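You operate a simulated robot arm through the tools that you are given. There is no shell and no other tool. Be economical: measure what you need, move in short steps, check, and stop when the job is done.

Carry out the task below with a simulated two-armed robot. There is one attempt and no reset: what you move stays moved.

Task
Take the yellow cloth from the top of the long steel table and lay it out flat on the top of the steel bench.
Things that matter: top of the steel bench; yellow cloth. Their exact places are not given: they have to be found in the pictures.

The check looks at the end state, three seconds after you hand in, the way a careful person would. Anything else that was tipped, shoved, dropped, spilled or broken makes it a failure. Flat cloth is picked up by pressing the open fingertips on it (5 to 10 N) and closing them slowly along it; thin cloth reads only 2 to 8 mm in the jaws.

Robot
Two 7-joint arms with two-finger grippers on one trunk, on a base that drives. Base frame: it is fixed to the floor where the robot stands at the start and does not move with it; the origin is under the middle of the robot, x ahead of it, y to its left, z up; the surface under the hand at the start is at about z = 860. Lengths are in mm, angles in degrees, forces in N, time in s.
The left shoulder is at the start at [51, 176, 1177], the right one opposite. With the tool pointing down near the work surface each hand reaches from about 240 to 860 mm from the robot's upright axis, wherever it stands, measured 20 degrees to its own side. Places, roughly: top of the steel bench [600, 1600, 900]. Payload 2.94 kg a hand.
Tool frame (each hand has its own): the origin (TCP) lies between the finger pads and is the grasp point; the fingertips stand 30 mm ahead of it; z points along the fingers, y is the line along which they close. Largest opening 138 mm; the body of the gripper starts 109 mm behind the TCP.
Orientation is told as [roll, pitch, yaw] about the base's x, y, z axes, in that order, counted from this pose: with the fingers straight down and closing along the base's y, the tool's x points along the base's -x, its y along +y and its z along -z.

Tools
- The arms move only by the tool send_rows. It takes "left_moves", "right_moves" or both (then of equal length, played together; a hand with none holds still); each is a list that holds one entry, the list of rows, each a list of 7 numbers: the closure, from 0 (fully open) to 1 (shut), then the shift along the tool's x, y, z in mm, then the turn, a rotation vector about the tool's x, y, z in degrees. In form: [[[grip, x, y, z, wx, wy, wz], ...]]. A call has 1 to 8 rows; each row shifts and turns the commanded pose from where the row before left it, along the tool's axes as they then stand. Rows are played at 5 a second. More than 50 mm and 8.6 degrees between two rows, or a gripper value outside its range, and nothing of the call is played. Where a pose cannot be reached the arm comes as near as it can. A force on the tool above 40 N (or 10 N above the force at the start of the call, whichever is more), or a blocked arm, ends the call early, and 0.2 s more pass. Each finger halts on what it meets, pressing with about 34 N; the grip force reading is that of the motor and also rises with nothing between the fingers. The clock runs only during rows and for 0.2 s after the last one: add rows that do not move to give the fingers time. It gives the time, the measured TCP pose, the force on the tool (base axes), the opening and the grip force at its end, in the units of the frame above (readings bear some noise), with the torque about the TCP (base axes, N m) and any sound that the robot's microphone picked up, and new pictures: "show" is both (left out), scene, wrist or none (wrist: the cameras of the hands that moved).
- Cameras (640 x 400 px; columns grow to the right, rows downward): "scene" is now at [99.4, 40.4, 1636.9]; the picture's right is [0.60, -0.80, -0.00], its down [-0.70, -0.53, -0.48] and it looks along [0.38, 0.29, -0.88] (base axes); focal length 252 px, centre (320, 200). "left" rides on the left gripper at [71, -19, -146] in its tool frame; the picture's right is [0.26, 0.97, 0.00], its down [-0.85, 0.23, -0.48] and it looks along [-0.46, 0.12, 0.88] (tool axes); focal length 280 px, centre (320, 200). "right" rides on the right gripper at [71, 19, -146] in its tool frame; the picture's right is [-0.26, 0.96, 0.00], its down [-0.85, -0.23, -0.48] and it looks along [-0.46, -0.13, 0.88] (tool axes); focal length 280 px, centre (320, 200).
- move_column(by): slides the trunk up (or, below 0, down) by that many mm; the arms and the scene camera ride with it, the base frame stays. It gives what a move gives, with no picture.
- base_move(legs): drives the robot by 1 to 6 legs, each [ahead, turn to the left] in mm and degrees, along the robot's own axes; the way and the turn of a leg run together, so that a leg with both is an arc; at most 1500 mm and 180 degrees a leg. The arms and the cameras ride along, it lands a little off, and it stops where it bumps. It gives what a move gives, and a new picture of the scene camera.
- turn_head(pan, tilt): turns the head with the scene camera to pan (to the left, within 120 degrees either way) and tilt (down, from -29 to 69), counted from straight ahead of the robot. It gives what a move gives, and a new picture of the scene camera.
- pixel_to_xyz(camera, pixels): for up to 12 pixels [column, row] of the newest picture of that camera ("zoom" is the newest enlarged one), the place [x, y, z] in the base frame of the surface seen there, good to about 2 mm. The clock stands still meanwhile.
- close_up(camera, box): a new picture of the part [left, top, right, bottom] of that camera's present view, enlarged. The clock stands still meanwhile.
- sign_off(): hands the job in; it is judged then, once.

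Work in short steps. Measure before you move; look again where a grasp or a placing could have gone wrong, and mend it. You have 80 turns and 260 pictures in all, those below and enlarged ones among them. Open the grippers and draw the arms clear of the work before you hand the job in, unless the task says otherwise; then end with one line.

The tools are called after "Emit:" by a JSON object that holds its "name" and its "arguments". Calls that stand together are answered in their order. send_rows: Moves the arms, as the interface text tells. Its arguments: {"type":"object","properties":{"left_moves":{"type":"array","items":{"type":"array","items":{"type":"array","items":{"type":"number"}}}},"right_moves":{"type":"array","items":{"type":"array","items":{"type":"array","items":{"type":"number"}}}},"show":{"type":"string","enum":["both","scene","wrist","none"]}},"required":[]} The other tools are called the same way: move_column (by) slides the trunk up or down; base_move (legs) drives the base; turn_head (pan, tilt) turns the head that bears the scene camera; pixel_to_xyz (camera, pixels) gives the place of the surface under pixels of a picture; close_up (camera, box) takes an enlarged picture of a part of a camera's view; sign_off () hands the job in.

At the start:

```text
time: 0.0
left_position: [589.4, 414.8, 1062.0]
left_ee_rot: [0.1, -0.1, 0.0]
left_contact_force: [0.3, -1.1, -0.2]
left_ft_torque: [0.01, 0.02, 0.03]
left_width: 138.2
left_grasp_force: 0.1
right_position: [423.3, -89.5, 1028.1]
right_ee_rot: [0.1, -0.1, 0.0]
right_contact_force: [0.2, 0.5, 0.6]
right_ft_torque: [0.01, 0.0, -0.01]
right_width: 137.8
right_grasp_force: 0.1
trunk travel left (down, up): [-350.0, 384.0]
robot x, y, heading: [0.7, -2.1, -0.2]
head pan, tilt: [37.1, 61.5]
```

scene: 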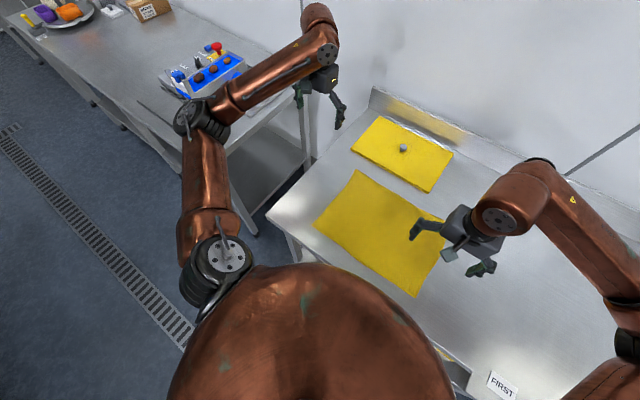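
right: 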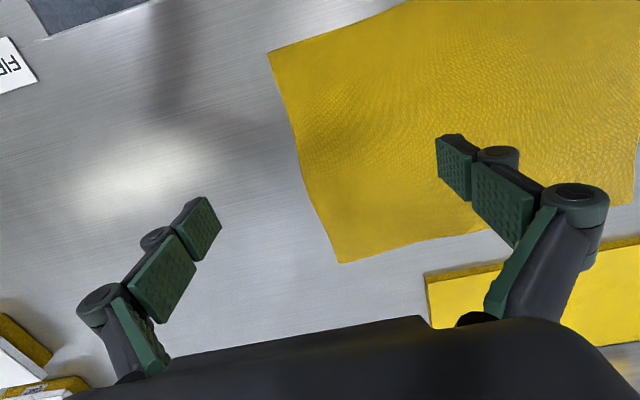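
left: 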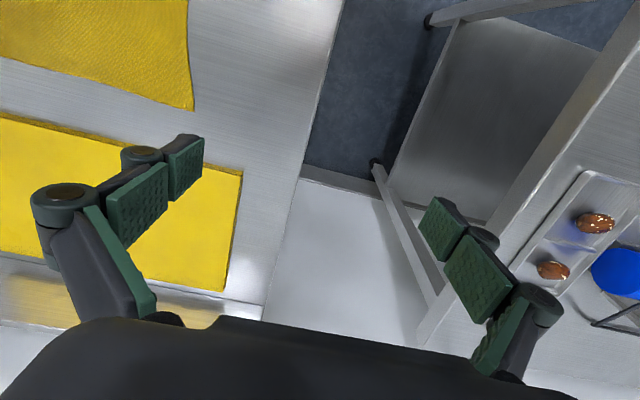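

The scene shows a yellow textured cloth (about 385,230) and a yellow lidded thing with a knob (403,148). I measure the cloth corners and look closer at both, and at the "FIRST" card.

Emit:
{"name": "pixel_to_xyz", "arguments": {"camera": "scene", "pixels": [[355, 171], [315, 224], [416, 296], [440, 225], [380, 230], [379, 118], [403, 147], [430, 190], [500, 385], [290, 215], [285, 195], [372, 92]]}}

Emit:
{"name": "close_up", "arguments": {"camera": "scene", "box": [260, 80, 540, 310]}}

Emit:
{"name": "turn_head", "arguments": {"pan": 80, "tilt": 35}}

```text
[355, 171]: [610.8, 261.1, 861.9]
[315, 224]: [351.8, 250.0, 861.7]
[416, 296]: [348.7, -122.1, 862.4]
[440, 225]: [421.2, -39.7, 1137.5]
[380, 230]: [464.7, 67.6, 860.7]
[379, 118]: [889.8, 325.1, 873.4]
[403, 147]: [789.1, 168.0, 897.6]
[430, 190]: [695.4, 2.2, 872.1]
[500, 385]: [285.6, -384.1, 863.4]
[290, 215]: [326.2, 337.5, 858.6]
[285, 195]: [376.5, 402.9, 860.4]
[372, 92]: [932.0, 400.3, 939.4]
```

```text
1.74 times, centred on (400, 195) of scene
```

zoom: 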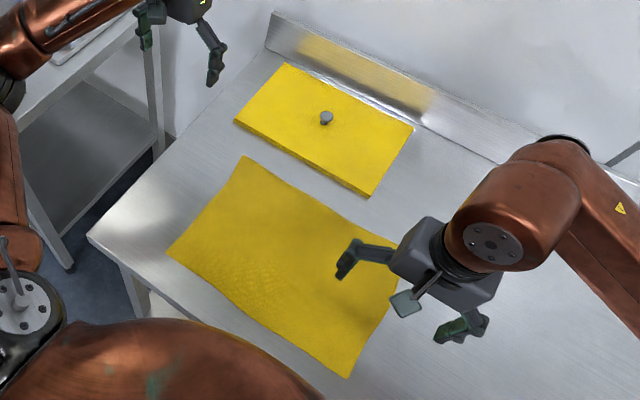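

```text
time: 1.1
left_position: [588.2, 416.1, 1062.8]
left_ee_rot: [0.0, 0.0, 0.0]
left_contact_force: [0.3, -0.4, -0.3]
left_ft_torque: [0.01, -0.02, -0.01]
left_width: 138.1
left_grasp_force: 0.0
right_position: [424.8, -87.7, 1028.0]
right_ee_rot: [0.0, 0.0, 0.0]
right_contact_force: [0.0, -0.5, -0.5]
right_ft_torque: [0.0, 0.01, -0.01]
right_width: 138.1
right_grasp_force: 0.2
trunk travel left (down, up): [-350.0, 384.0]
robot x, y, heading: [-1.4, 2.6, 0.1]
head pan, tilt: [80.0, 35.0]
```

scene: 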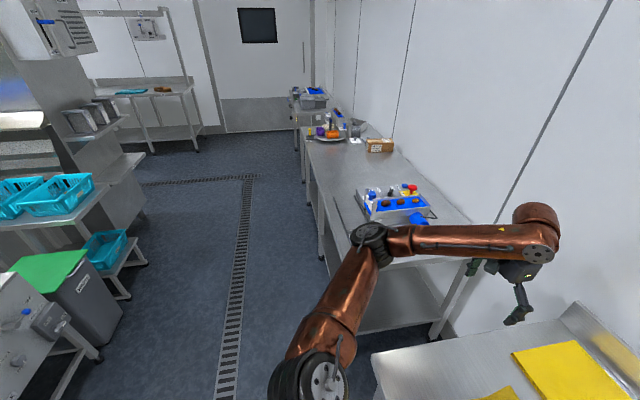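

The bench runs along the wall on the left, with a caddy, a box and a plate. I look closer and measure its edges and free patch.

Emit:
{"name": "close_up", "arguments": {"camera": "scene", "box": [270, 80, 480, 260]}}

Emit:
{"name": "pixel_to_xyz", "arguments": {"camera": "scene", "pixels": [[310, 155], [335, 215], [350, 165], [330, 138], [370, 150], [395, 152], [367, 217], [362, 188], [420, 185], [350, 245], [460, 215], [345, 195]]}}

```text
2.22 times, centred on (375, 170) of scene
```

zoom: 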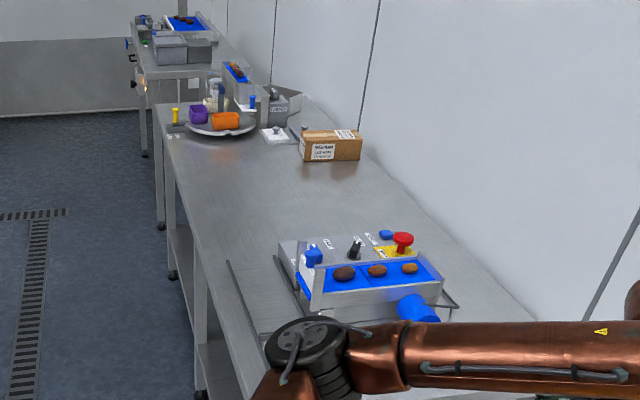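

```text
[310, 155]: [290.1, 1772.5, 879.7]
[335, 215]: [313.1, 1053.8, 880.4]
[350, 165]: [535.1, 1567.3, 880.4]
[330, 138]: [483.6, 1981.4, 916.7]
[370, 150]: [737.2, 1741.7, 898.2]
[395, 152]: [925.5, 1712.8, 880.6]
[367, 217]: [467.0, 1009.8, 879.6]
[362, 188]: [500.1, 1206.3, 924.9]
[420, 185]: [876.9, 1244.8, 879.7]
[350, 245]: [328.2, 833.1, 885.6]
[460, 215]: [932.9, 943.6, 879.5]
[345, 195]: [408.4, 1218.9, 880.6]
```

Bench top is z≈880, x from about 295 to 940. I measure how wide the free gap is between caddy, plate and box.

Emit:
{"name": "pixel_to_xyz", "arguments": {"camera": "zoom", "pixels": [[230, 261], [262, 365], [281, 240], [281, 252], [380, 230], [215, 136], [188, 131], [262, 139], [285, 143], [304, 160], [358, 160], [440, 245]]}}

Emit:
{"name": "turn_head", "arguments": {"pan": 75, "tilt": 60}}

```text
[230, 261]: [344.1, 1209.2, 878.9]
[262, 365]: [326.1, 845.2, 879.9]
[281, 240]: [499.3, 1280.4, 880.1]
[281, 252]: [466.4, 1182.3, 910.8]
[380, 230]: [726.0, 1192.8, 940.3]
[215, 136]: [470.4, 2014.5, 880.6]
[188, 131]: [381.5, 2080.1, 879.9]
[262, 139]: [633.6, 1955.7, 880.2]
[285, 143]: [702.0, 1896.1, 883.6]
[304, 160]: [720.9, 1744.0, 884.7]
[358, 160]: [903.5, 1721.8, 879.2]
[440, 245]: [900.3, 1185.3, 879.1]
```

```text
time: 2.0
left_position: [588.9, 416.3, 1062.5]
left_ee_rot: [0.0, 0.0, 0.1]
left_contact_force: [0.0, -0.7, -0.2]
left_ft_torque: [-0.01, -0.03, 0.02]
left_width: 137.9
left_grasp_force: 0.0
right_position: [424.5, -89.2, 1027.5]
right_ee_rot: [-0.1, 0.0, 0.0]
right_contact_force: [0.0, 0.1, 0.5]
right_ft_torque: [-0.02, -0.03, -0.05]
right_width: 138.2
right_grasp_force: 0.0
trunk travel left (down, up): [-350.0, 384.0]
robot x, y, heading: [-1.9, 0.4, -0.0]
head pan, tilt: [75.0, 60.0]
```

scene: 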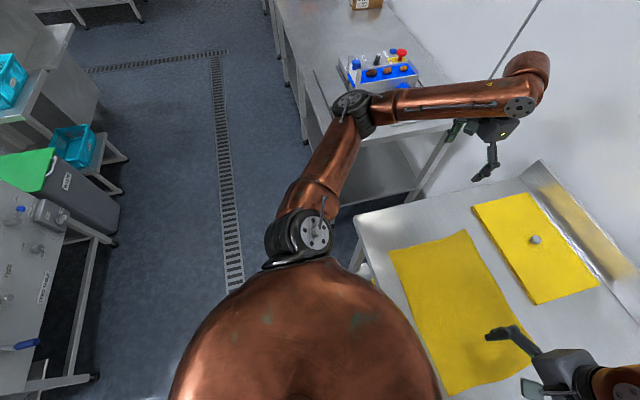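

The gap is about 650 mm in y at x 310–700: plenty. Now I measure the corridor's other side and get a clear view of the cloth.

Emit:
{"name": "pixel_to_xyz", "arguments": {"camera": "scene", "pixels": [[128, 160], [120, 215], [98, 378], [110, 240], [210, 250], [150, 100], [300, 150], [340, 180]]}}

Emit:
{"name": "turn_head", "arguments": {"pan": 10, "tilt": 62}}

```text
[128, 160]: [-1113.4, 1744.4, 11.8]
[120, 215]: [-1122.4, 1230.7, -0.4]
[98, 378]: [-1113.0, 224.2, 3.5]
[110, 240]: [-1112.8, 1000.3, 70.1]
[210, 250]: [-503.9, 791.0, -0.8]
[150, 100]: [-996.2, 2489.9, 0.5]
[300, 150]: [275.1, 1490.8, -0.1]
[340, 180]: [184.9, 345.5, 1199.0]
```

```text
time: 3.4
left_position: [589.6, 415.9, 1064.2]
left_ee_rot: [0.0, -0.1, 0.0]
left_contact_force: [-0.8, -0.1, 0.9]
left_ft_torque: [-0.01, 0.05, -0.05]
left_width: 137.5
left_grasp_force: 0.1
right_position: [424.0, -88.3, 1027.7]
right_ee_rot: [0.1, 0.0, 0.0]
right_contact_force: [0.1, -0.3, 0.5]
right_ft_torque: [-0.01, 0.01, -0.01]
right_width: 138.0
right_grasp_force: 0.2
trunk travel left (down, up): [-350.0, 384.0]
robot x, y, heading: [0.6, 2.2, 0.1]
head pan, tilt: [10.0, 62.0]
```

scene: 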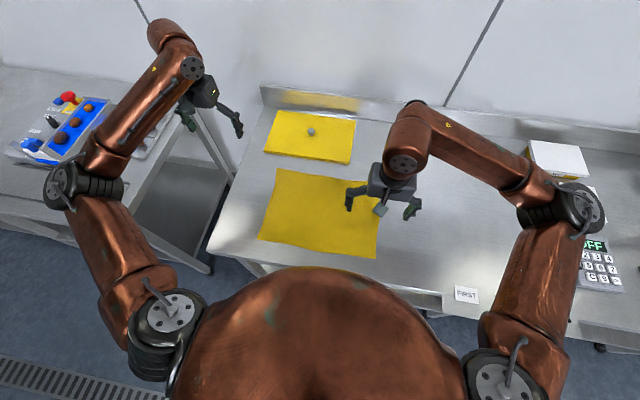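

The corridor is 1.4 m wide, and the cloth's near long edge is at x≈350, y 250 to −122. I bring both hands over the near corners with the fingers half closed and look.

Emit:
{"name": "send_rows", "arguments": {"left_moves": [[[0.3, 32.6, -27.2, 17.4, 0, 0, 0], [0.66, 32.6, -27.2, 17.4, 0, 0, 0], [0.66, 32.6, -27.2, 17.4, 0, 0, 0], [0.66, 32.6, -27.2, 17.4, 0, 0, 0], [0.66, 32.6, -27.2, 17.4, 0, 0, 0], [0.66, 32.6, -27.2, 17.4, 0, 0, 0], [0.66, 32.6, -27.2, 17.4, 0, 0, 0]]], "right_moves": [[[0.3, 8.9, -1, 12.6, 0, 0, 0], [0.66, 8.9, -1, 12.6, 0, 0, 0], [0.66, 8.9, -1, 12.6, 0, 0, 0], [0.66, 8.9, -1, 12.6, 0, 0, 0], [0.66, 8.9, -1, 12.6, 0, 0, 0], [0.66, 8.9, -1, 12.6, 0, 0, 0], [0.66, 8.9, -1, 12.6, 0, 0, 0]]]}}

Emit:
{"name": "close_up", "arguments": {"camera": "scene", "box": [220, 100, 440, 280]}}

```text
time: 5.0
left_position: [413.6, 272.5, 971.3]
left_ee_rot: [0.0, 0.1, 0.0]
left_contact_force: [0.3, 0.1, 0.1]
left_ft_torque: [-0.01, 0.01, -0.01]
left_width: 46.8
left_grasp_force: 0.0
left hand out of reach, approached as far as the arm can: row 6, 7
right_position: [360.4, -95.1, 939.7]
right_ee_rot: [0.0, 0.1, 0.0]
right_contact_force: [0.2, 0.5, -0.7]
right_ft_torque: [-0.04, 0.01, -0.01]
right_width: 46.9
right_grasp_force: 0.1
trunk travel left (down, up): [-350.0, 384.0]
robot x, y, heading: [0.1, 0.8, -0.0]
head pan, tilt: [10.0, 62.0]
```

scene: 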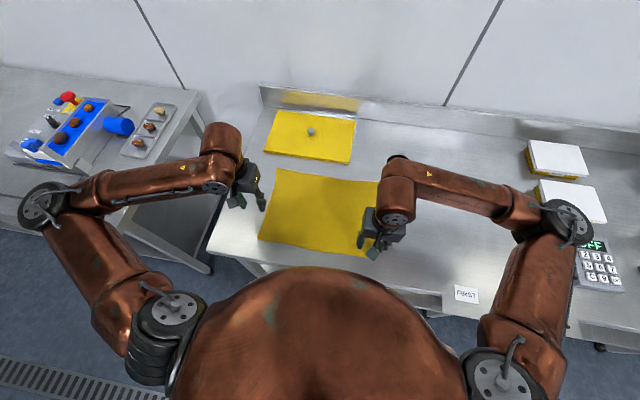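
right: 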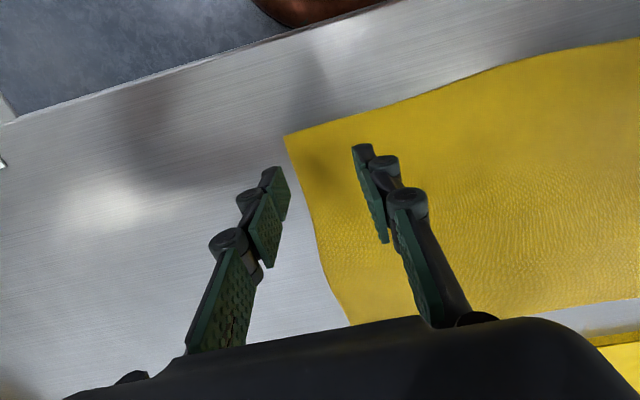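
left: 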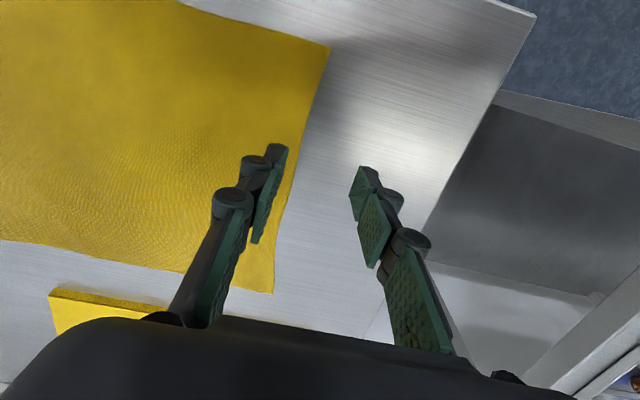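

```text
2.22 times, centred on (330, 190) of scene
```

zoom: 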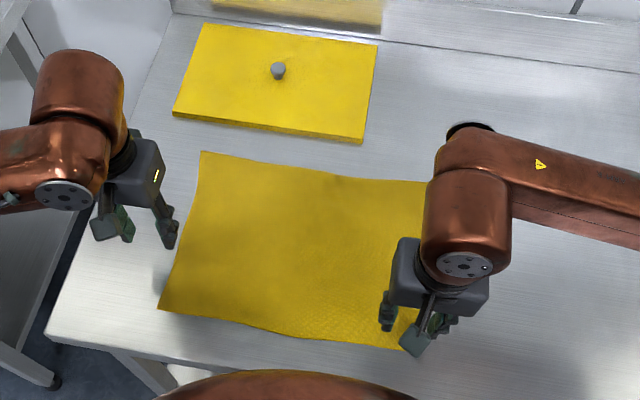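

The left arm cannot fold back that far (it stopped at 414,272). I back the base 130 mm so both corners fall in comfortable reach.

Emit:
{"name": "base_move", "arguments": {"legs": [[-130, 0]]}}

Emit:
{"name": "pixel_to_xyz", "arguments": {"camera": "left", "pixels": [[328, 48], [272, 290], [535, 14]]}}

Emit:
{"name": "pixel_to_xyz", "arguments": {"camera": "right", "pixels": [[286, 136], [345, 320]]}}

```text
time: 6.2
left_position: [284.6, 272.7, 969.9]
left_ee_rot: [0.0, 0.0, -0.1]
left_contact_force: [0.1, -0.2, 0.8]
left_ft_torque: [0.03, -0.01, 0.0]
left_width: 46.9
left_grasp_force: 0.1
right_position: [231.1, -93.8, 939.7]
right_ee_rot: [-0.1, 0.0, -0.1]
right_contact_force: [0.1, 0.6, 0.6]
right_ft_torque: [-0.01, -0.01, -0.05]
right_width: 46.8
right_grasp_force: 0.0
trunk travel left (down, up): [-350.0, 384.0]
robot x, y, heading: [-127.8, 1.6, 0.1]
head pan, tilt: [10.0, 62.0]
```

scene: 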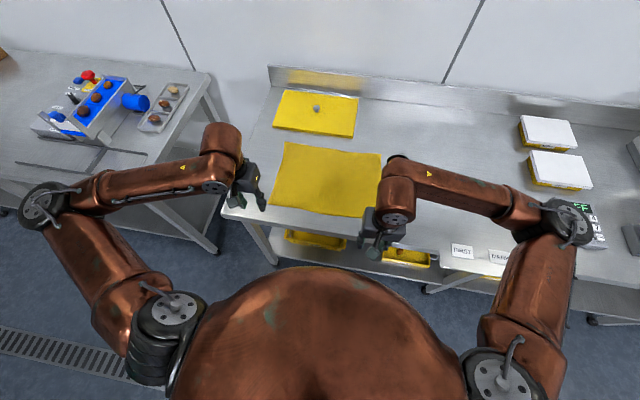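

```text
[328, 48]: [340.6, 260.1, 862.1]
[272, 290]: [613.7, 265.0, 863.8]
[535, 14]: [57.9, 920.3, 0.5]
```

```text
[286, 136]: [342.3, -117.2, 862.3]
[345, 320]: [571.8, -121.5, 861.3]
```

Near corners are at about (343, 257) and (343, −118). I move the hands so both fingers stand just inside each corner, tips ~15 mm over the cloth.

Emit:
{"name": "send_rows", "arguments": {"left_moves": [[[0.66, -19.3, -13.2, 16, 0, 0, 0], [0.66, -19.3, -13.2, 16, 0, 0, 0], [0.66, -19.3, -13.2, 16, 0, 0, 0], [0.66, -19.3, -13.2, 16, 0, 0, 0], [0.66, 0, 0, 0, 0, 0, 0]]], "right_moves": [[[0.66, -33, 3, 9, 0, 0, 0], [0.66, -33, 3, 9, 0, 0, 0], [0.66, -33, 3, 9, 0, 0, 0], [0.66, -33, 3, 8, 0, 0, 0], [0.66, 0, 0, 0, 0, 0, 0]]]}}

```text
time: 7.4
left_position: [362.4, 219.5, 905.1]
left_ee_rot: [-0.1, 0.0, 0.0]
left_contact_force: [0.6, 0.2, 0.3]
left_ft_torque: [-0.01, 0.0, -0.01]
left_width: 47.0
left_grasp_force: 0.1
right_position: [361.6, -82.0, 903.2]
right_ee_rot: [0.0, 0.0, -0.1]
right_contact_force: [0.6, -0.5, -0.3]
right_ft_torque: [-0.02, 0.0, 0.0]
right_width: 46.8
right_grasp_force: 0.1
trunk travel left (down, up): [-350.0, 384.0]
robot x, y, heading: [-126.6, -0.6, 0.0]
head pan, tilt: [10.0, 62.0]
```

scene: 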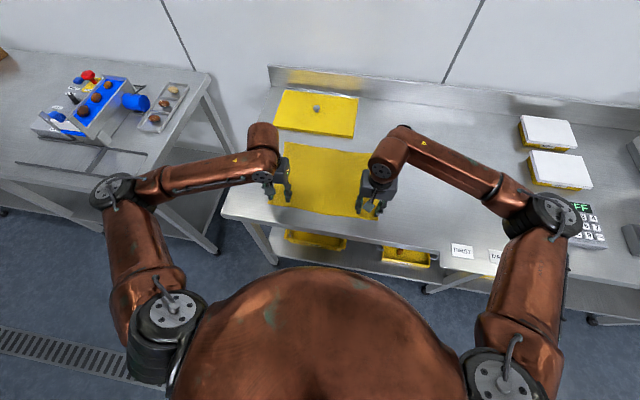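
right: 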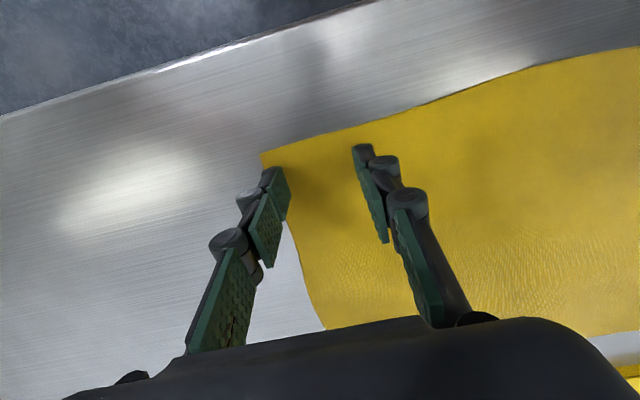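
left: 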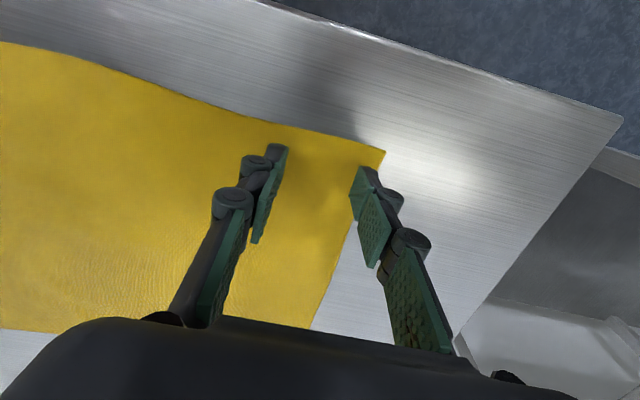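

The fingers straddle just inside the corners. I lower both slowly to touch.

Emit:
{"name": "send_rows", "arguments": {"left_moves": [[[0.66, 0, 0, 3, 0, 0, 0], [0.66, 0, 0, 3, 0, 0, 0], [0.66, 0, 0, 3, 0, 0, 0], [0.66, 0, 0, 2, 0, 0, 0], [0.66, 0, 0, 1, 0, 0, 0], [0.66, 0, 0, 0, 0, 0, 0]]], "right_moves": [[[0.66, 0, 0, 3, 0, 0, 0], [0.66, 0, 0, 3, 0, 0, 0], [0.66, 0, 0, 2, 0, 0, 0], [0.66, 0, 0, 2, 0, 0, 0], [0.66, 0, 0, 1, 0, 0, 0], [0.66, 0, 0, 0, 0, 0, 0]]], "show": "none"}}

```text
time: 8.8
left_position: [362.5, 218.1, 894.4]
left_ee_rot: [0.0, -0.1, -0.1]
left_contact_force: [-0.3, -1.2, -0.9]
left_ft_torque: [0.01, -0.02, 0.0]
left_width: 47.2
left_grasp_force: 0.1
right_position: [362.2, -82.6, 894.1]
right_ee_rot: [0.0, 0.1, 0.0]
right_contact_force: [-0.4, -1.1, -0.6]
right_ft_torque: [-0.02, 0.01, -0.04]
right_width: 47.0
right_grasp_force: 0.1
trunk travel left (down, up): [-350.0, 384.0]
robot x, y, heading: [-128.8, 0.6, -0.1]
head pan, tilt: [10.0, 62.0]
```

No contact yet (force about zero at TCP 894). A few millimetres more.

Emit:
{"name": "send_rows", "arguments": {"left_moves": [[[0.66, 0, 0, 1, 0, 0, 0], [0.66, 0, 0, 1, 0, 0, 0], [0.66, 0, 0, 1, 0, 0, 0], [0.66, 0, 0, 0, 0, 0, 0]]], "right_moves": [[[0.66, 0, 0, 1, 0, 0, 0], [0.66, 0, 0, 1, 0, 0, 0], [0.66, 0, 0, 1, 0, 0, 0], [0.66, 0, 0, 0, 0, 0, 0]]], "show": "none"}}

```text
time: 9.8
left_position: [361.2, 217.8, 891.3]
left_ee_rot: [0.0, 0.0, -0.2]
left_contact_force: [0.2, 0.6, 0.5]
left_ft_torque: [0.03, 0.01, -0.01]
left_width: 46.9
left_grasp_force: 0.1
right_position: [363.8, -81.8, 889.9]
right_ee_rot: [0.1, 0.0, -0.1]
right_contact_force: [0.3, 0.8, 5.6]
right_ft_torque: [-0.14, -0.05, 0.05]
right_width: 47.3
right_grasp_force: 0.2
trunk travel left (down, up): [-350.0, 384.0]
robot x, y, heading: [-134.1, 1.5, -0.1]
head pan, tilt: [10.0, 62.0]
```

The right hand presses 5.6 N; the left is still just off. I lower the left a bit more.

Emit:
{"name": "send_rows", "arguments": {"left_moves": [[[0.66, 0, 0, 0.7, 0, 0, 0], [0.66, 0, 0, 0.7, 0, 0, 0], [0.66, 0, 0, 0.6, 0, 0, 0], [0.66, 0, 0, 0, 0, 0, 0]]], "right_moves": [[[0.66, 0, 0, 0.1, 0, 0, 0], [0.66, 0, 0, 0.1, 0, 0, 0], [0.66, 0, 0, 0, 0, 0, 0], [0.66, 0, 0, 0, 0, 0, 0]]], "show": "none"}}

```text
time: 10.8
left_position: [361.8, 219.8, 890.2]
left_ee_rot: [0.0, -0.2, -0.2]
left_contact_force: [-1.9, 0.7, 23.3]
left_ft_torque: [0.05, 0.16, -0.02]
left_width: 47.8
left_grasp_force: 3.2
right_position: [361.8, -83.6, 891.2]
right_ee_rot: [0.0, 0.1, -0.1]
right_contact_force: [0.4, 1.2, 3.9]
right_ft_torque: [-0.06, -0.01, 0.03]
right_width: 46.7
right_grasp_force: 0.0
trunk travel left (down, up): [-350.0, 384.0]
robot x, y, heading: [-131.0, 2.4, -0.2]
head pan, tilt: [10.0, 62.0]
```

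Left now presses 23 N; I ease it back and press the right slightly more.

Emit:
{"name": "send_rows", "arguments": {"left_moves": [[[0.66, 0, 0, -0.7, 0, 0, 0], [0.66, 0, 0, 0, 0, 0, 0]]], "right_moves": [[[0.66, 0, 0, 0.3, 0, 0, 0], [0.66, 0, 0, 0, 0, 0, 0]]], "show": "none"}}

```text
time: 11.4
left_position: [361.2, 218.5, 890.6]
left_ee_rot: [-0.1, -0.2, -0.2]
left_contact_force: [2.0, -1.9, 20.9]
left_ft_torque: [-0.14, 0.06, -0.01]
left_width: 47.7
left_grasp_force: 2.9
right_position: [362.8, -84.7, 890.6]
right_ee_rot: [0.1, 0.1, -0.1]
right_contact_force: [-0.2, 1.2, 7.4]
right_ft_torque: [-0.08, 0.02, -0.01]
right_width: 47.7
right_grasp_force: 0.7
trunk travel left (down, up): [-350.0, 384.0]
robot x, y, heading: [-131.3, 0.7, -0.2]
head pan, tilt: [10.0, 62.0]
```

Emit:
{"name": "send_rows", "arguments": {"left_moves": [[[0.66, 0, 0, -0.8, 0, 0, 0], [0.66, 0, 0, 0, 0, 0, 0]]], "show": "none"}}

```text
time: 12.0
left_position: [361.2, 218.5, 891.0]
left_ee_rot: [0.0, 0.0, -0.1]
left_contact_force: [1.6, -0.8, 12.9]
left_ft_torque: [-0.07, -0.02, 0.02]
left_width: 47.6
left_grasp_force: 0.2
right_position: [362.9, -83.2, 890.7]
right_ee_rot: [0.0, 0.0, -0.1]
right_contact_force: [-0.8, 0.0, 10.7]
right_ft_torque: [-0.08, 0.05, -0.01]
right_width: 47.5
right_grasp_force: 0.6
trunk travel left (down, up): [-350.0, 384.0]
robot x, y, heading: [-131.2, 1.9, -0.1]
head pan, tilt: [10.0, 62.0]
```

Both press at about 10–13 N. I close slowly along the cloth.

Emit:
{"name": "send_rows", "arguments": {"left_moves": [[[0.69, 0, 0, -0.3, 0, 0, 0], [0.73, 0, 0, 0, 0, 0, 0], [0.77, 0, 0, 0, 0, 0, 0], [0.81, 0, 0, 0, 0, 0, 0], [0.85, 0, 0, 0, 0, 0, 0], [0.89, 0, 0, 0, 0, 0, 0]]], "right_moves": [[[0.69, 0, 0, 0, 0, 0, 0], [0.73, 0, 0, 0, 0, 0, 0], [0.77, 0, 0, 0, 0, 0, 0], [0.81, 0, 0, 0, 0, 0, 0], [0.85, 0, 0, 0, 0, 0, 0], [0.89, 0, 0, 0, 0, 0, 0]]], "show": "wrist"}}

```text
time: 13.4
left_position: [362.1, 219.3, 890.6]
left_ee_rot: [0.0, 0.1, -0.2]
left_contact_force: [0.2, 0.1, -0.4]
left_ft_torque: [-0.01, 0.02, 0.02]
left_width: 15.3
left_grasp_force: 0.0
right_position: [362.3, -84.1, 889.6]
right_ee_rot: [0.0, 0.0, -0.1]
right_contact_force: [0.2, 0.6, 6.4]
right_ft_torque: [-0.05, 0.03, -0.02]
right_width: 14.0
right_grasp_force: 0.0
trunk travel left (down, up): [-350.0, 384.0]
robot x, y, heading: [-128.9, 0.5, 0.0]
head pan, tilt: [10.0, 62.0]
```

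right: 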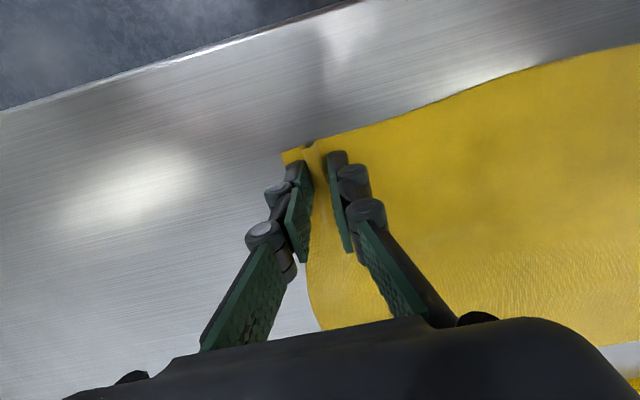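
left: 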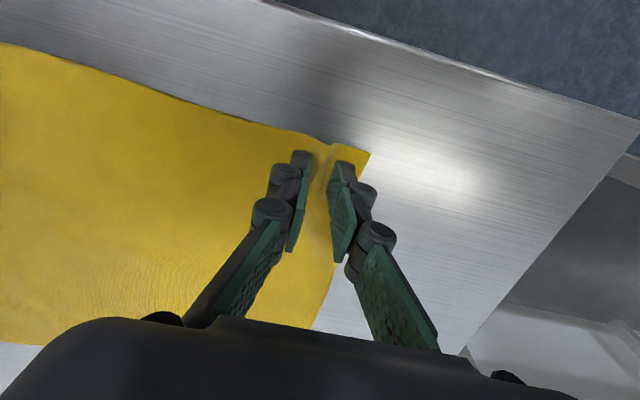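

Ridges are forming between both pairs of tips. I keep closing, with the left lowered slightly since its force fell to zero.

Emit:
{"name": "send_rows", "arguments": {"left_moves": [[[0.9, 0, 0, 0.5, 0, 0, 0], [0.93, 0, 0, 0.2, 0, 0, 0], [0.96, 0, 0, 0, 0, 0, 0], [1, 0, 0, 0, 0, 0, 0], [1, 0, 0, 0, 0, 0, 0], [1, 0, 0, 0, 0, 0, 0]]], "right_moves": [[[0.9, 0, 0, 0, 0, 0, 0], [0.93, 0, 0, 0, 0, 0, 0], [0.96, 0, 0, 0, 0, 0, 0], [1, 0, 0, 0, 0, 0, 0], [1, 0, 0, 0, 0, 0, 0], [1, 0, 0, 0, 0, 0, 0]]], "show": "wrist"}}

```text
time: 14.8
left_position: [360.1, 218.2, 891.0]
left_ee_rot: [0.0, 0.0, -0.2]
left_contact_force: [1.0, -5.1, 0.9]
left_ft_torque: [0.2, 0.04, 0.03]
left_width: 4.0
left_grasp_force: 39.8
right_position: [362.8, -84.3, 890.2]
right_ee_rot: [0.0, 0.0, -0.1]
right_contact_force: [-0.5, 3.0, 0.4]
right_ft_torque: [0.05, -0.01, 0.04]
right_width: 5.7
right_grasp_force: 34.2
trunk travel left (down, up): [-350.0, 384.0]
robot x, y, heading: [-130.2, 2.2, 0.1]
head pan, tilt: [10.0, 62.0]
```

right: 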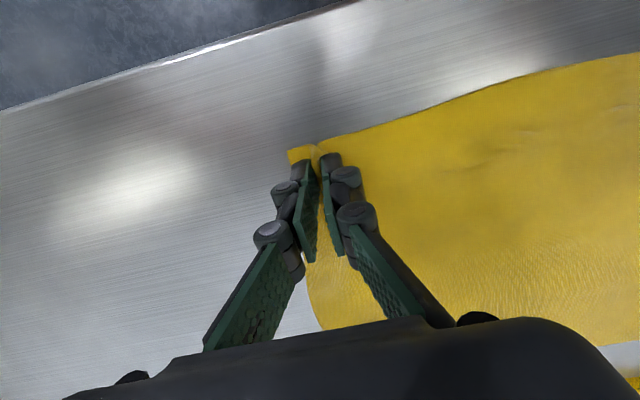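
left: 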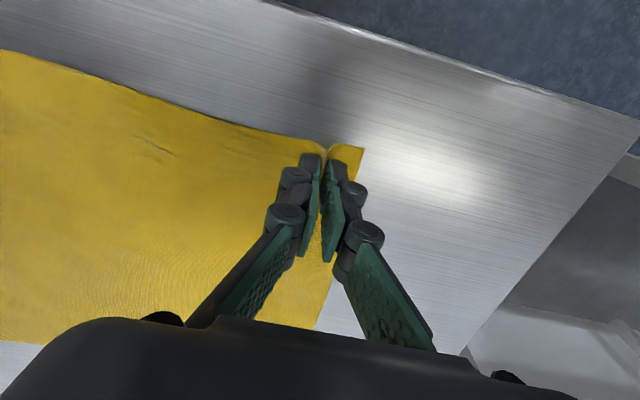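

Both hold cloth (4.0 and 5.7 mm, ~35–40 N). I lift 80 mm and check.

Emit:
{"name": "send_rows", "arguments": {"left_moves": [[[1, 0, 0, -5, 0, 0, 0], [1, 0, 0, -15, 0, 0, 0], [1, 0, 0, -20, 0, 0, 0], [1, 0, 0, -20, 0, 0, 0], [1, 0, 0, -20, 0, 0, 0]]], "right_moves": [[[1, 0, 0, -5, 0, 0, 0], [1, 0, 0, -15, 0, 0, 0], [1, 0, 0, -20, 0, 0, 0], [1, 0, 0, -20, 0, 0, 0], [1, 0, 0, -20, 0, 0, 0]]]}}

```text
time: 16.0
left_position: [361.7, 219.8, 968.7]
left_ee_rot: [-0.1, 0.0, -0.1]
left_contact_force: [-0.7, -2.0, -2.7]
left_ft_torque: [-0.02, -0.04, -0.01]
left_width: 5.5
left_grasp_force: 35.1
right_position: [361.8, -81.4, 968.2]
right_ee_rot: [0.0, -0.1, 0.0]
right_contact_force: [-0.6, 1.2, 0.2]
right_ft_torque: [0.04, 0.0, -0.01]
right_width: 6.0
right_grasp_force: 34.2
trunk travel left (down, up): [-350.0, 384.0]
robot x, y, heading: [-130.2, -0.9, 0.0]
head pan, tilt: [10.0, 62.0]
```

scene: 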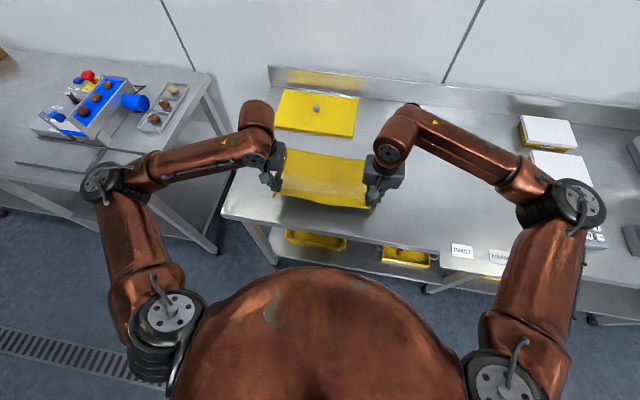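
right: 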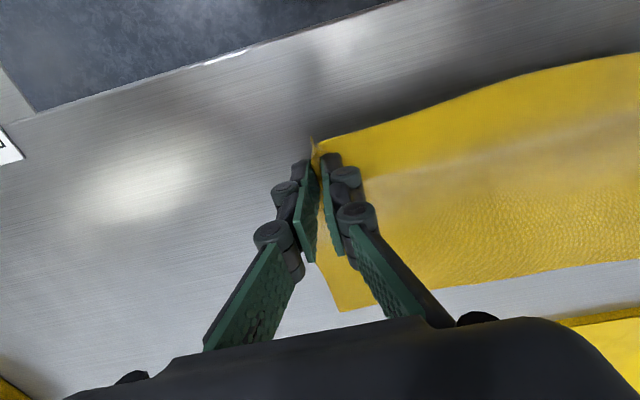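
left: 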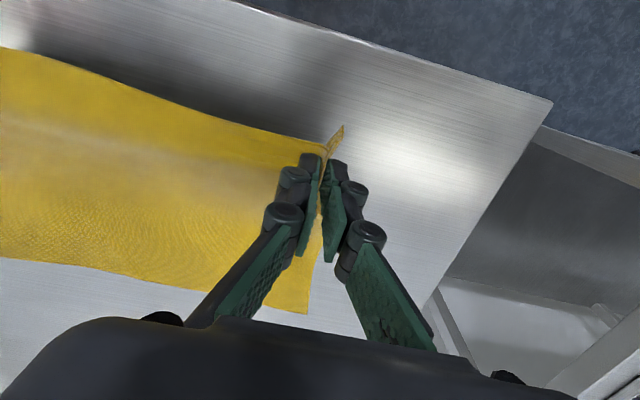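

Both corners hold and the cloth rises. I raise the trunk 300 mm, so the cloth clears the table.

Emit:
{"name": "move_column", "arguments": {"by": 300}}

Emit:
{"name": "turn_head", "arguments": {"pan": 0, "tilt": 50}}

```text
time: 19.0
left_position: [362.8, 219.7, 1270.7]
left_ee_rot: [0.0, -0.1, -0.1]
left_contact_force: [0.6, -2.5, 1.8]
left_ft_torque: [0.07, 0.0, 0.03]
left_width: 0.3
left_grasp_force: 29.7
right_position: [363.6, -83.2, 1270.1]
right_ee_rot: [0.0, 0.1, -0.1]
right_contact_force: [-0.6, 1.3, -0.6]
right_ft_torque: [0.02, -0.01, 0.03]
right_width: 5.5
right_grasp_force: 34.1
trunk travel left (down, up): [-650.0, 84.0]
robot x, y, heading: [-130.8, 1.3, 0.1]
head pan, tilt: [10.0, 62.0]
```

```text
time: 19.8
left_position: [362.7, 219.6, 1269.9]
left_ee_rot: [0.0, -0.1, -0.1]
left_contact_force: [0.4, -1.2, 0.2]
left_ft_torque: [0.05, 0.07, 0.03]
left_width: 0.8
left_grasp_force: 27.4
right_position: [362.6, -84.1, 1269.3]
right_ee_rot: [0.0, 0.0, 0.0]
right_contact_force: [-0.7, 2.1, 0.2]
right_ft_torque: [0.05, 0.03, -0.03]
right_width: 5.7
right_grasp_force: 33.4
trunk travel left (down, up): [-650.0, 84.0]
robot x, y, heading: [-128.6, 0.9, 0.1]
head pan, tilt: [0.0, 50.0]
```

scene: 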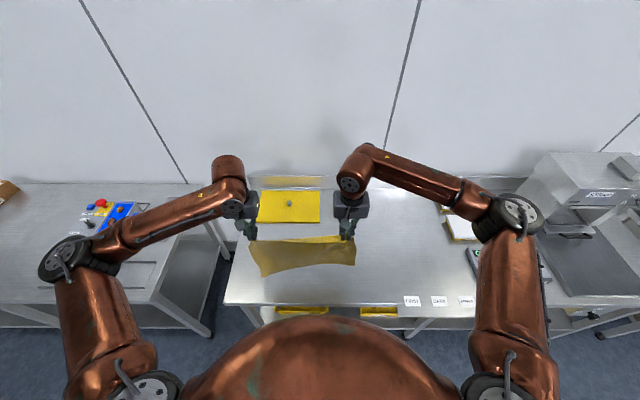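

The left width reads ~0.5 mm, so it may have slipped; I look closely.

Emit:
{"name": "close_up", "arguments": {"camera": "left", "box": [0, 0, 640, 400]}}

Emit:
{"name": "close_up", "arguments": {"camera": "scene", "box": [210, 170, 400, 300]}}

Emit:
{"name": "close_up", "arguments": {"camera": "right", "box": [0, 0, 640, 400]}}

```text
1.00 times, centred on (320, 200) of left (not enlarged: the box is as wide or as high as the picture)
```

zoom: 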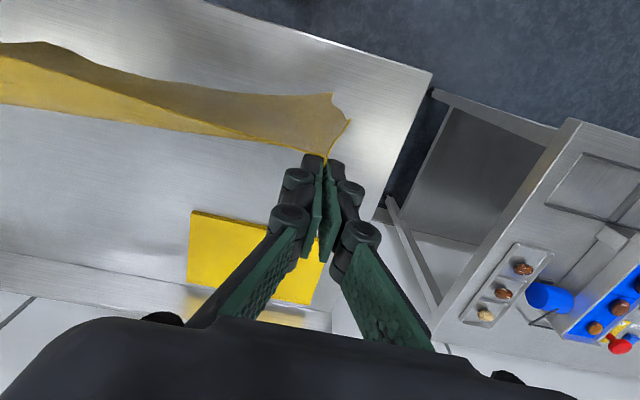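

```text
3.08 times, centred on (305, 235) of scene
```

zoom: 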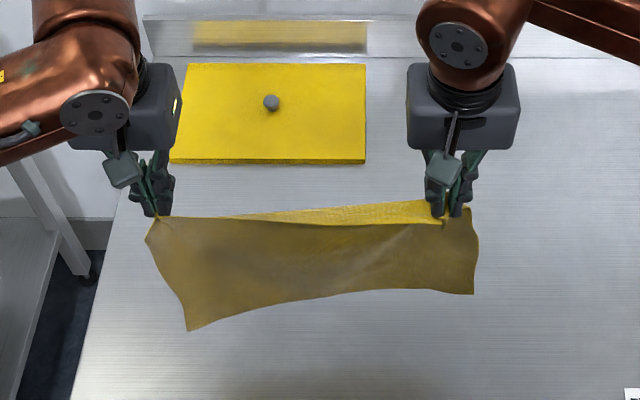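

```text
1.00 times, centred on (320, 200) of right (not enlarged: the box is as wide or as high as the picture)
```

zoom: 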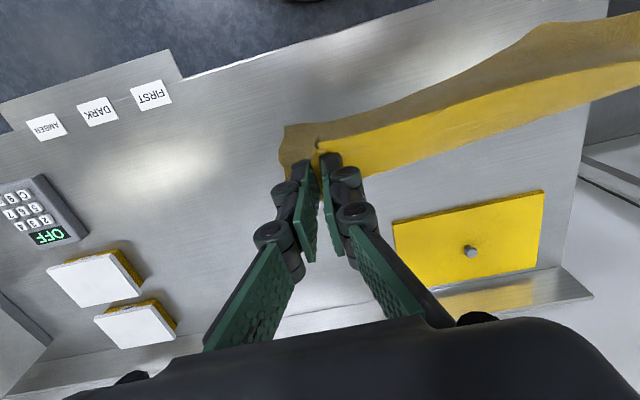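

The left hand only holds a sliver of the edge, which is risky for the drive. I will lay the cloth back on the table (hands forward, then an arc toward me) and regrasp it; first move forward 220 mm.

Emit:
{"name": "send_rows", "arguments": {"left_moves": [[[1, -27, 0, 0, 0, 0, 0], [1, -27, 0, 0, 0, 0, 0], [1, -28, 0, 0, 0, 0, 0], [1, -28, 0, 0, 0, 0, 0], [1, -28, 0, 0, 0, 0, 0], [1, -28, 0, 0, 0, 0, 0], [1, -27, 0, 0, 0, 0, 0], [1, -27, 0, 0, 0, 0, 0]]], "right_moves": [[[1, -27, 0, 0, 0, 0, 0], [1, -27, 0, 0, 0, 0, 0], [1, -28, 0, 0, 0, 0, 0], [1, -28, 0, 0, 0, 0, 0], [1, -28, 0, 0, 0, 0, 0], [1, -28, 0, 0, 0, 0, 0], [1, -27, 0, 0, 0, 0, 0], [1, -27, 0, 0, 0, 0, 0]]], "show": "scene"}}

Emit:
{"name": "move_column", "arguments": {"by": -110}}

Emit:
{"name": "close_up", "arguments": {"camera": "scene", "box": [190, 140, 410, 300]}}

```text
time: 21.6
left_position: [583.0, 219.3, 1272.6]
left_ee_rot: [0.0, 0.1, -0.1]
left_contact_force: [0.6, -0.9, -2.2]
left_ft_torque: [-0.04, 0.02, 0.03]
left_width: 3.0
left_grasp_force: 35.7
right_position: [584.3, -81.8, 1268.1]
right_ee_rot: [-0.1, 0.2, -0.1]
right_contact_force: [-0.4, 2.1, -0.2]
right_ft_torque: [0.06, 0.06, 0.04]
right_width: 5.4
right_grasp_force: 34.3
trunk travel left (down, up): [-650.0, 84.0]
robot x, y, heading: [-129.5, 1.8, 0.0]
head pan, tilt: [0.0, 50.0]
```

scene: 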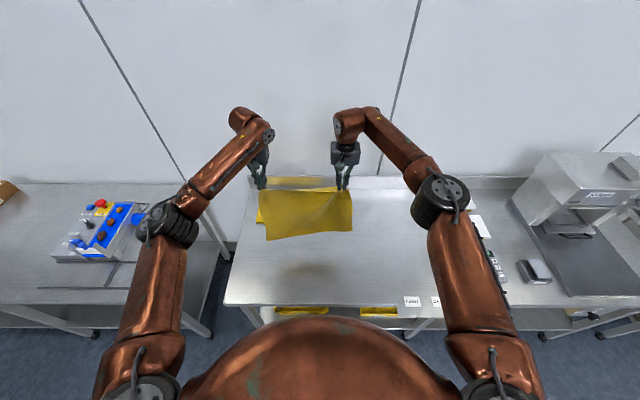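

```text
time: 23.0
left_position: [583.3, 218.3, 1161.9]
left_ee_rot: [-0.1, -0.1, -0.1]
left_contact_force: [-0.8, -0.8, 1.4]
left_ft_torque: [0.1, -0.03, 0.04]
left_width: 0.0
left_grasp_force: 29.6
right_position: [582.9, -82.7, 1160.3]
right_ee_rot: [-0.1, 0.1, -0.1]
right_contact_force: [-0.5, 1.3, -1.0]
right_ft_torque: [0.05, 0.0, -0.01]
right_width: 6.0
right_grasp_force: 34.6
trunk travel left (down, up): [-540.0, 194.0]
robot x, y, heading: [-128.5, 3.6, -0.1]
head pan, tilt: [0.0, 50.0]
```

```text
2.50 times, centred on (300, 220) of scene
```

zoom: 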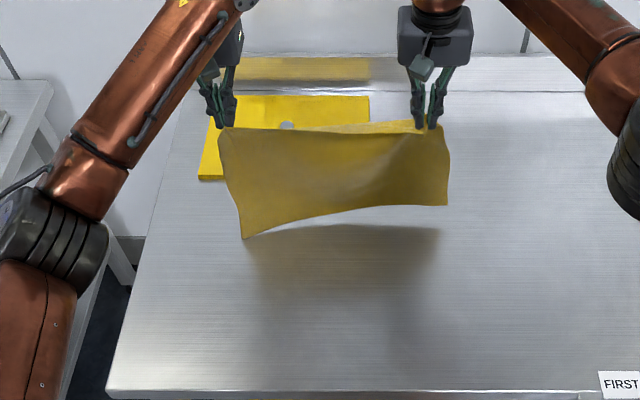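

Left grip still holds by a sliver. I check the height of the hanging bottom edge and gap to the board.

Emit:
{"name": "pixel_to_xyz", "arguments": {"camera": "zoom", "pixels": [[245, 232], [350, 204], [440, 200], [232, 140], [225, 190], [440, 140]]}}

```text
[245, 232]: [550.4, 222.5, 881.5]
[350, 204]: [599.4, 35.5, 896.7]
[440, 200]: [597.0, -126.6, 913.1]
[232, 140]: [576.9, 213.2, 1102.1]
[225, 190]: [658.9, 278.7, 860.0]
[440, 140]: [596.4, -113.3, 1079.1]
```

The bottom edge is 20–50 mm above the table, just short of the board. I lower 20 mm and start the arc toward the robot.

Emit:
{"name": "send_rows", "arguments": {"left_moves": [[[1, 5, 0, 20, 0, 0, 0], [1, 23, 0, 3, 0, 0, 0], [1, 23, 0, 4, 0, 0, 0], [1, 22, 0, 7, 0, 0, 0], [1, 21, 0, 9, 0, 0, 0], [1, 20, 0, 12, 0, 0, 0], [1, 18, 0, 14, 0, 0, 0], [1, 17, 0, 16, 0, 0, 0]]], "right_moves": [[[1, 5, 0, 20, 0, 0, 0], [1, 23, 0, 3, 0, 0, 0], [1, 23, 0, 4, 0, 0, 0], [1, 22, 0, 7, 0, 0, 0], [1, 21, 0, 9, 0, 0, 0], [1, 20, 0, 12, 0, 0, 0], [1, 18, 0, 14, 0, 0, 0], [1, 17, 0, 16, 0, 0, 0]]], "show": "scene"}}

Emit:
{"name": "close_up", "arguments": {"camera": "scene", "box": [190, 140, 410, 300]}}

```text
time: 24.8
left_position: [433.4, 219.3, 1075.6]
left_ee_rot: [0.0, 0.1, -0.2]
left_contact_force: [-0.2, -3.2, -1.0]
left_ft_torque: [-0.37, -0.04, 0.04]
left_width: 0.9
left_grasp_force: 28.0
right_position: [432.4, -83.2, 1073.2]
right_ee_rot: [0.0, -0.1, -0.1]
right_contact_force: [1.2, 2.7, 0.6]
right_ft_torque: [0.08, 0.01, 0.0]
right_width: 5.8
right_grasp_force: 34.3
trunk travel left (down, up): [-540.0, 194.0]
robot x, y, heading: [-130.6, -0.3, -0.1]
head pan, tilt: [0.0, 50.0]
```

scene: 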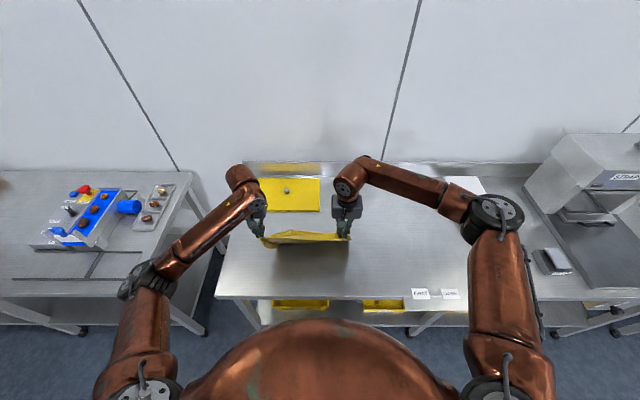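

```text
2.50 times, centred on (300, 220) of scene
```

zoom: 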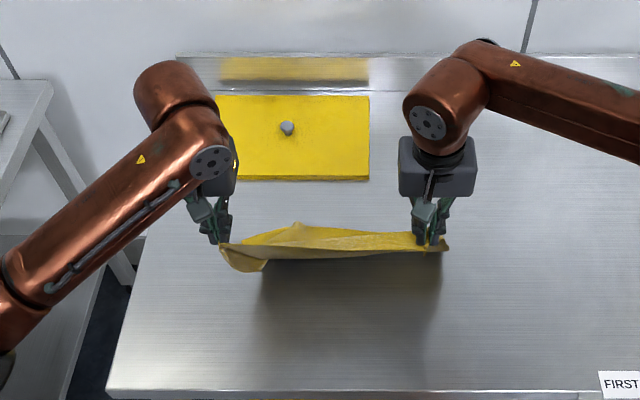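

I check whether the far edge rests on the table, via the wrist views.

Emit:
{"name": "close_up", "arguments": {"camera": "left", "box": [0, 0, 640, 400]}}

Emit:
{"name": "close_up", "arguments": {"camera": "right", "box": [0, 0, 640, 400]}}

Emit:
{"name": "pixel_to_xyz", "arguments": {"camera": "scene", "pixels": [[292, 231], [279, 234], [320, 233], [280, 245], [335, 236]]}}

```text
1.00 times, centred on (320, 200) of left (not enlarged: the box is as wide or as high as the picture)
```

zoom: 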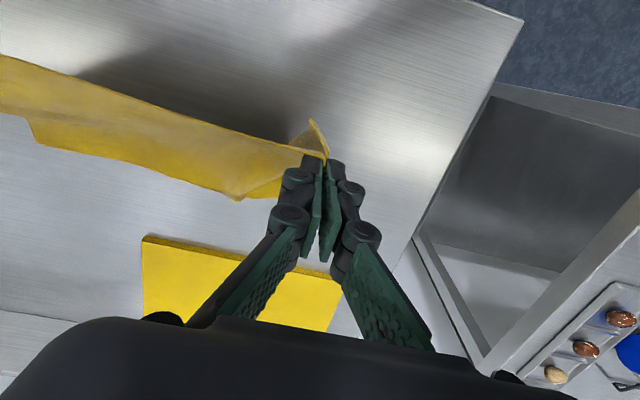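

```text
1.00 times, centred on (320, 200) of right (not enlarged: the box is as wide or as high as the picture)
```

zoom: 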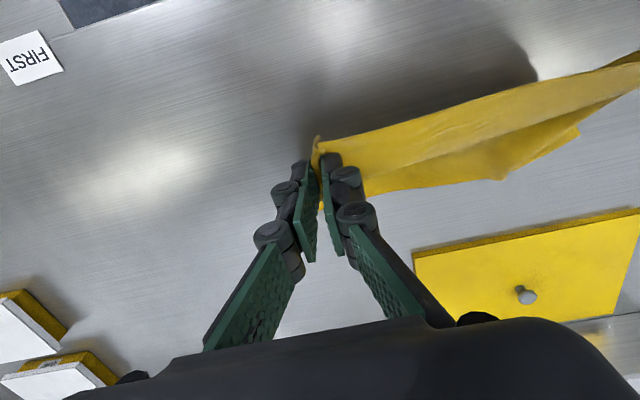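

```text
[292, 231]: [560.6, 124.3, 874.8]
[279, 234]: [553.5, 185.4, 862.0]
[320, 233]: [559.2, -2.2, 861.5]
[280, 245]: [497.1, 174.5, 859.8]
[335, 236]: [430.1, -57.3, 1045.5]
```

The far edge lies at x≈560, slightly rippled. I finish the arc, keeping the cloth nearly taut.

Emit:
{"name": "send_rows", "arguments": {"left_moves": [[[1, 17, 0, 2, 0, 0, 0], [1, 17, 0, 4, 0, 0, 0], [1, 24, 0, 15, 0, 0, 0], [1, 24, 0, 30, 0, 0, 0], [1, 16, 0, 32, 0, 0, 0], [1, 7, 0, 36, 0, 0, 0], [1, 3, 0, 30, 0, 0, 0], [1, 0, 0, 24, 0, 0, 0]]], "right_moves": [[[1, 17, 0, 2, 0, 0, 0], [1, 17, 0, 4, 0, 0, 0], [1, 24, 0, 15, 0, 0, 0], [1, 24, 0, 30, 0, 0, 0], [1, 16, 0, 32, 0, 0, 0], [1, 7, 0, 36, 0, 0, 0], [1, 3, 0, 30, 0, 0, 0], [1, 0, 0, 24, 0, 0, 0]]]}}

Emit:
{"name": "close_up", "arguments": {"camera": "scene", "box": [190, 140, 410, 300]}}

```text
time: 26.6
left_position: [326.2, 215.9, 903.1]
left_ee_rot: [0.0, 0.0, 0.0]
left_contact_force: [-0.4, -0.8, 2.7]
left_ft_torque: [0.07, -0.05, 0.01]
left_width: 0.0
left_grasp_force: 29.5
right_position: [324.1, -82.8, 899.6]
right_ee_rot: [0.0, 0.0, -0.1]
right_contact_force: [0.4, 0.5, -0.3]
right_ft_torque: [-0.02, 0.0, 0.0]
right_width: 5.8
right_grasp_force: 33.9
trunk travel left (down, up): [-540.0, 194.0]
robot x, y, heading: [-130.1, -1.1, 0.1]
head pan, tilt: [0.0, 50.0]
```

scene: 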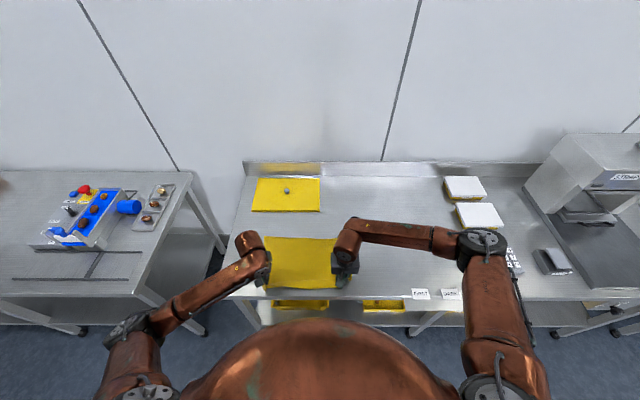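
right: 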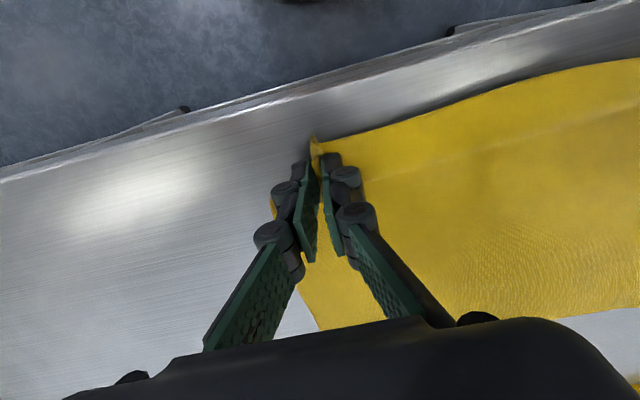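
left: 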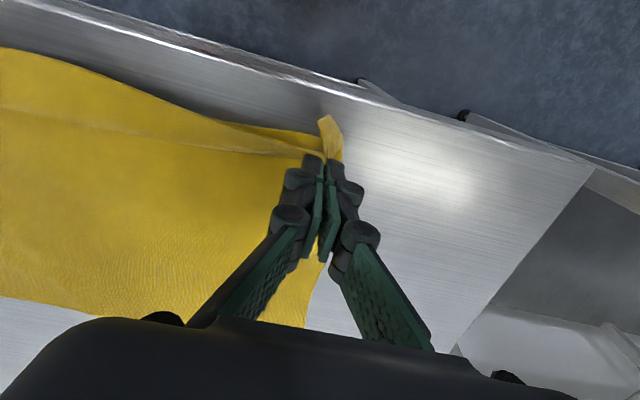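

```text
2.50 times, centred on (300, 220) of scene
```

zoom: 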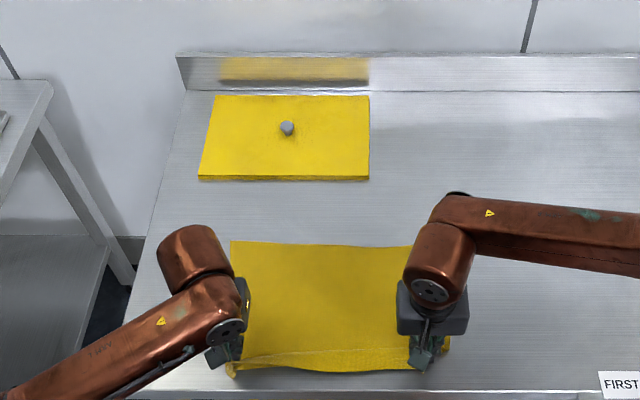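

The laying technique works well. I lower both to the table and open the left hand to regrasp deeper; the right keeps its good hold.

Emit:
{"name": "send_rows", "arguments": {"left_moves": [[[1, 0, 0, 4, 0, 0, 0], [1, 0, 0, 4, 0, 0, 0], [0.9, 0, 0, 0, 0, 0, 0], [0.75, 0, 0, 0, 0, 0, 0], [0.6, 0, 0, 0, 0, 0, 0], [0.6, 0, 0, 0, 0, 0, 0]]], "right_moves": [[[1, 0, 0, 4, 0, 0, 0], [1, 0, 0, 3, 0, 0, 0], [1, 0, 0, 0, 0, 0, 0], [1, 0, 0, 0, 0, 0, 0], [1, 0, 0, 0, 0, 0, 0], [1, 0, 0, 0, 0, 0, 0]]], "show": "wrist"}}

```text
time: 28.0
left_position: [326.1, 217.6, 895.7]
left_ee_rot: [-0.1, 0.0, -0.1]
left_contact_force: [-0.4, -0.5, 0.9]
left_ft_torque: [-0.02, 0.01, -0.02]
left_width: 54.9
left_grasp_force: 0.1
right_position: [326.6, -83.9, 894.7]
right_ee_rot: [-0.1, 0.0, -0.1]
right_contact_force: [-0.2, -0.5, -0.1]
right_ft_torque: [0.0, -0.01, -0.01]
right_width: 5.6
right_grasp_force: 34.0
trunk travel left (down, up): [-540.0, 194.0]
robot x, y, heading: [-134.0, 2.5, -0.3]
head pan, tilt: [0.0, 50.0]
```

right: 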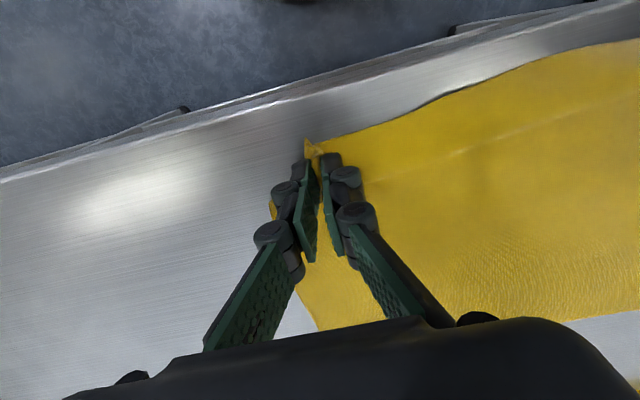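
left: 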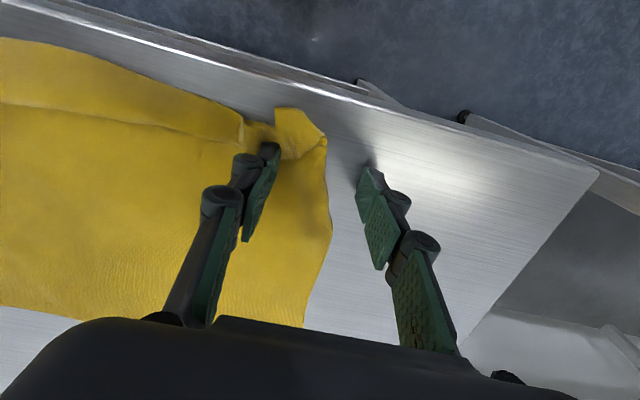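

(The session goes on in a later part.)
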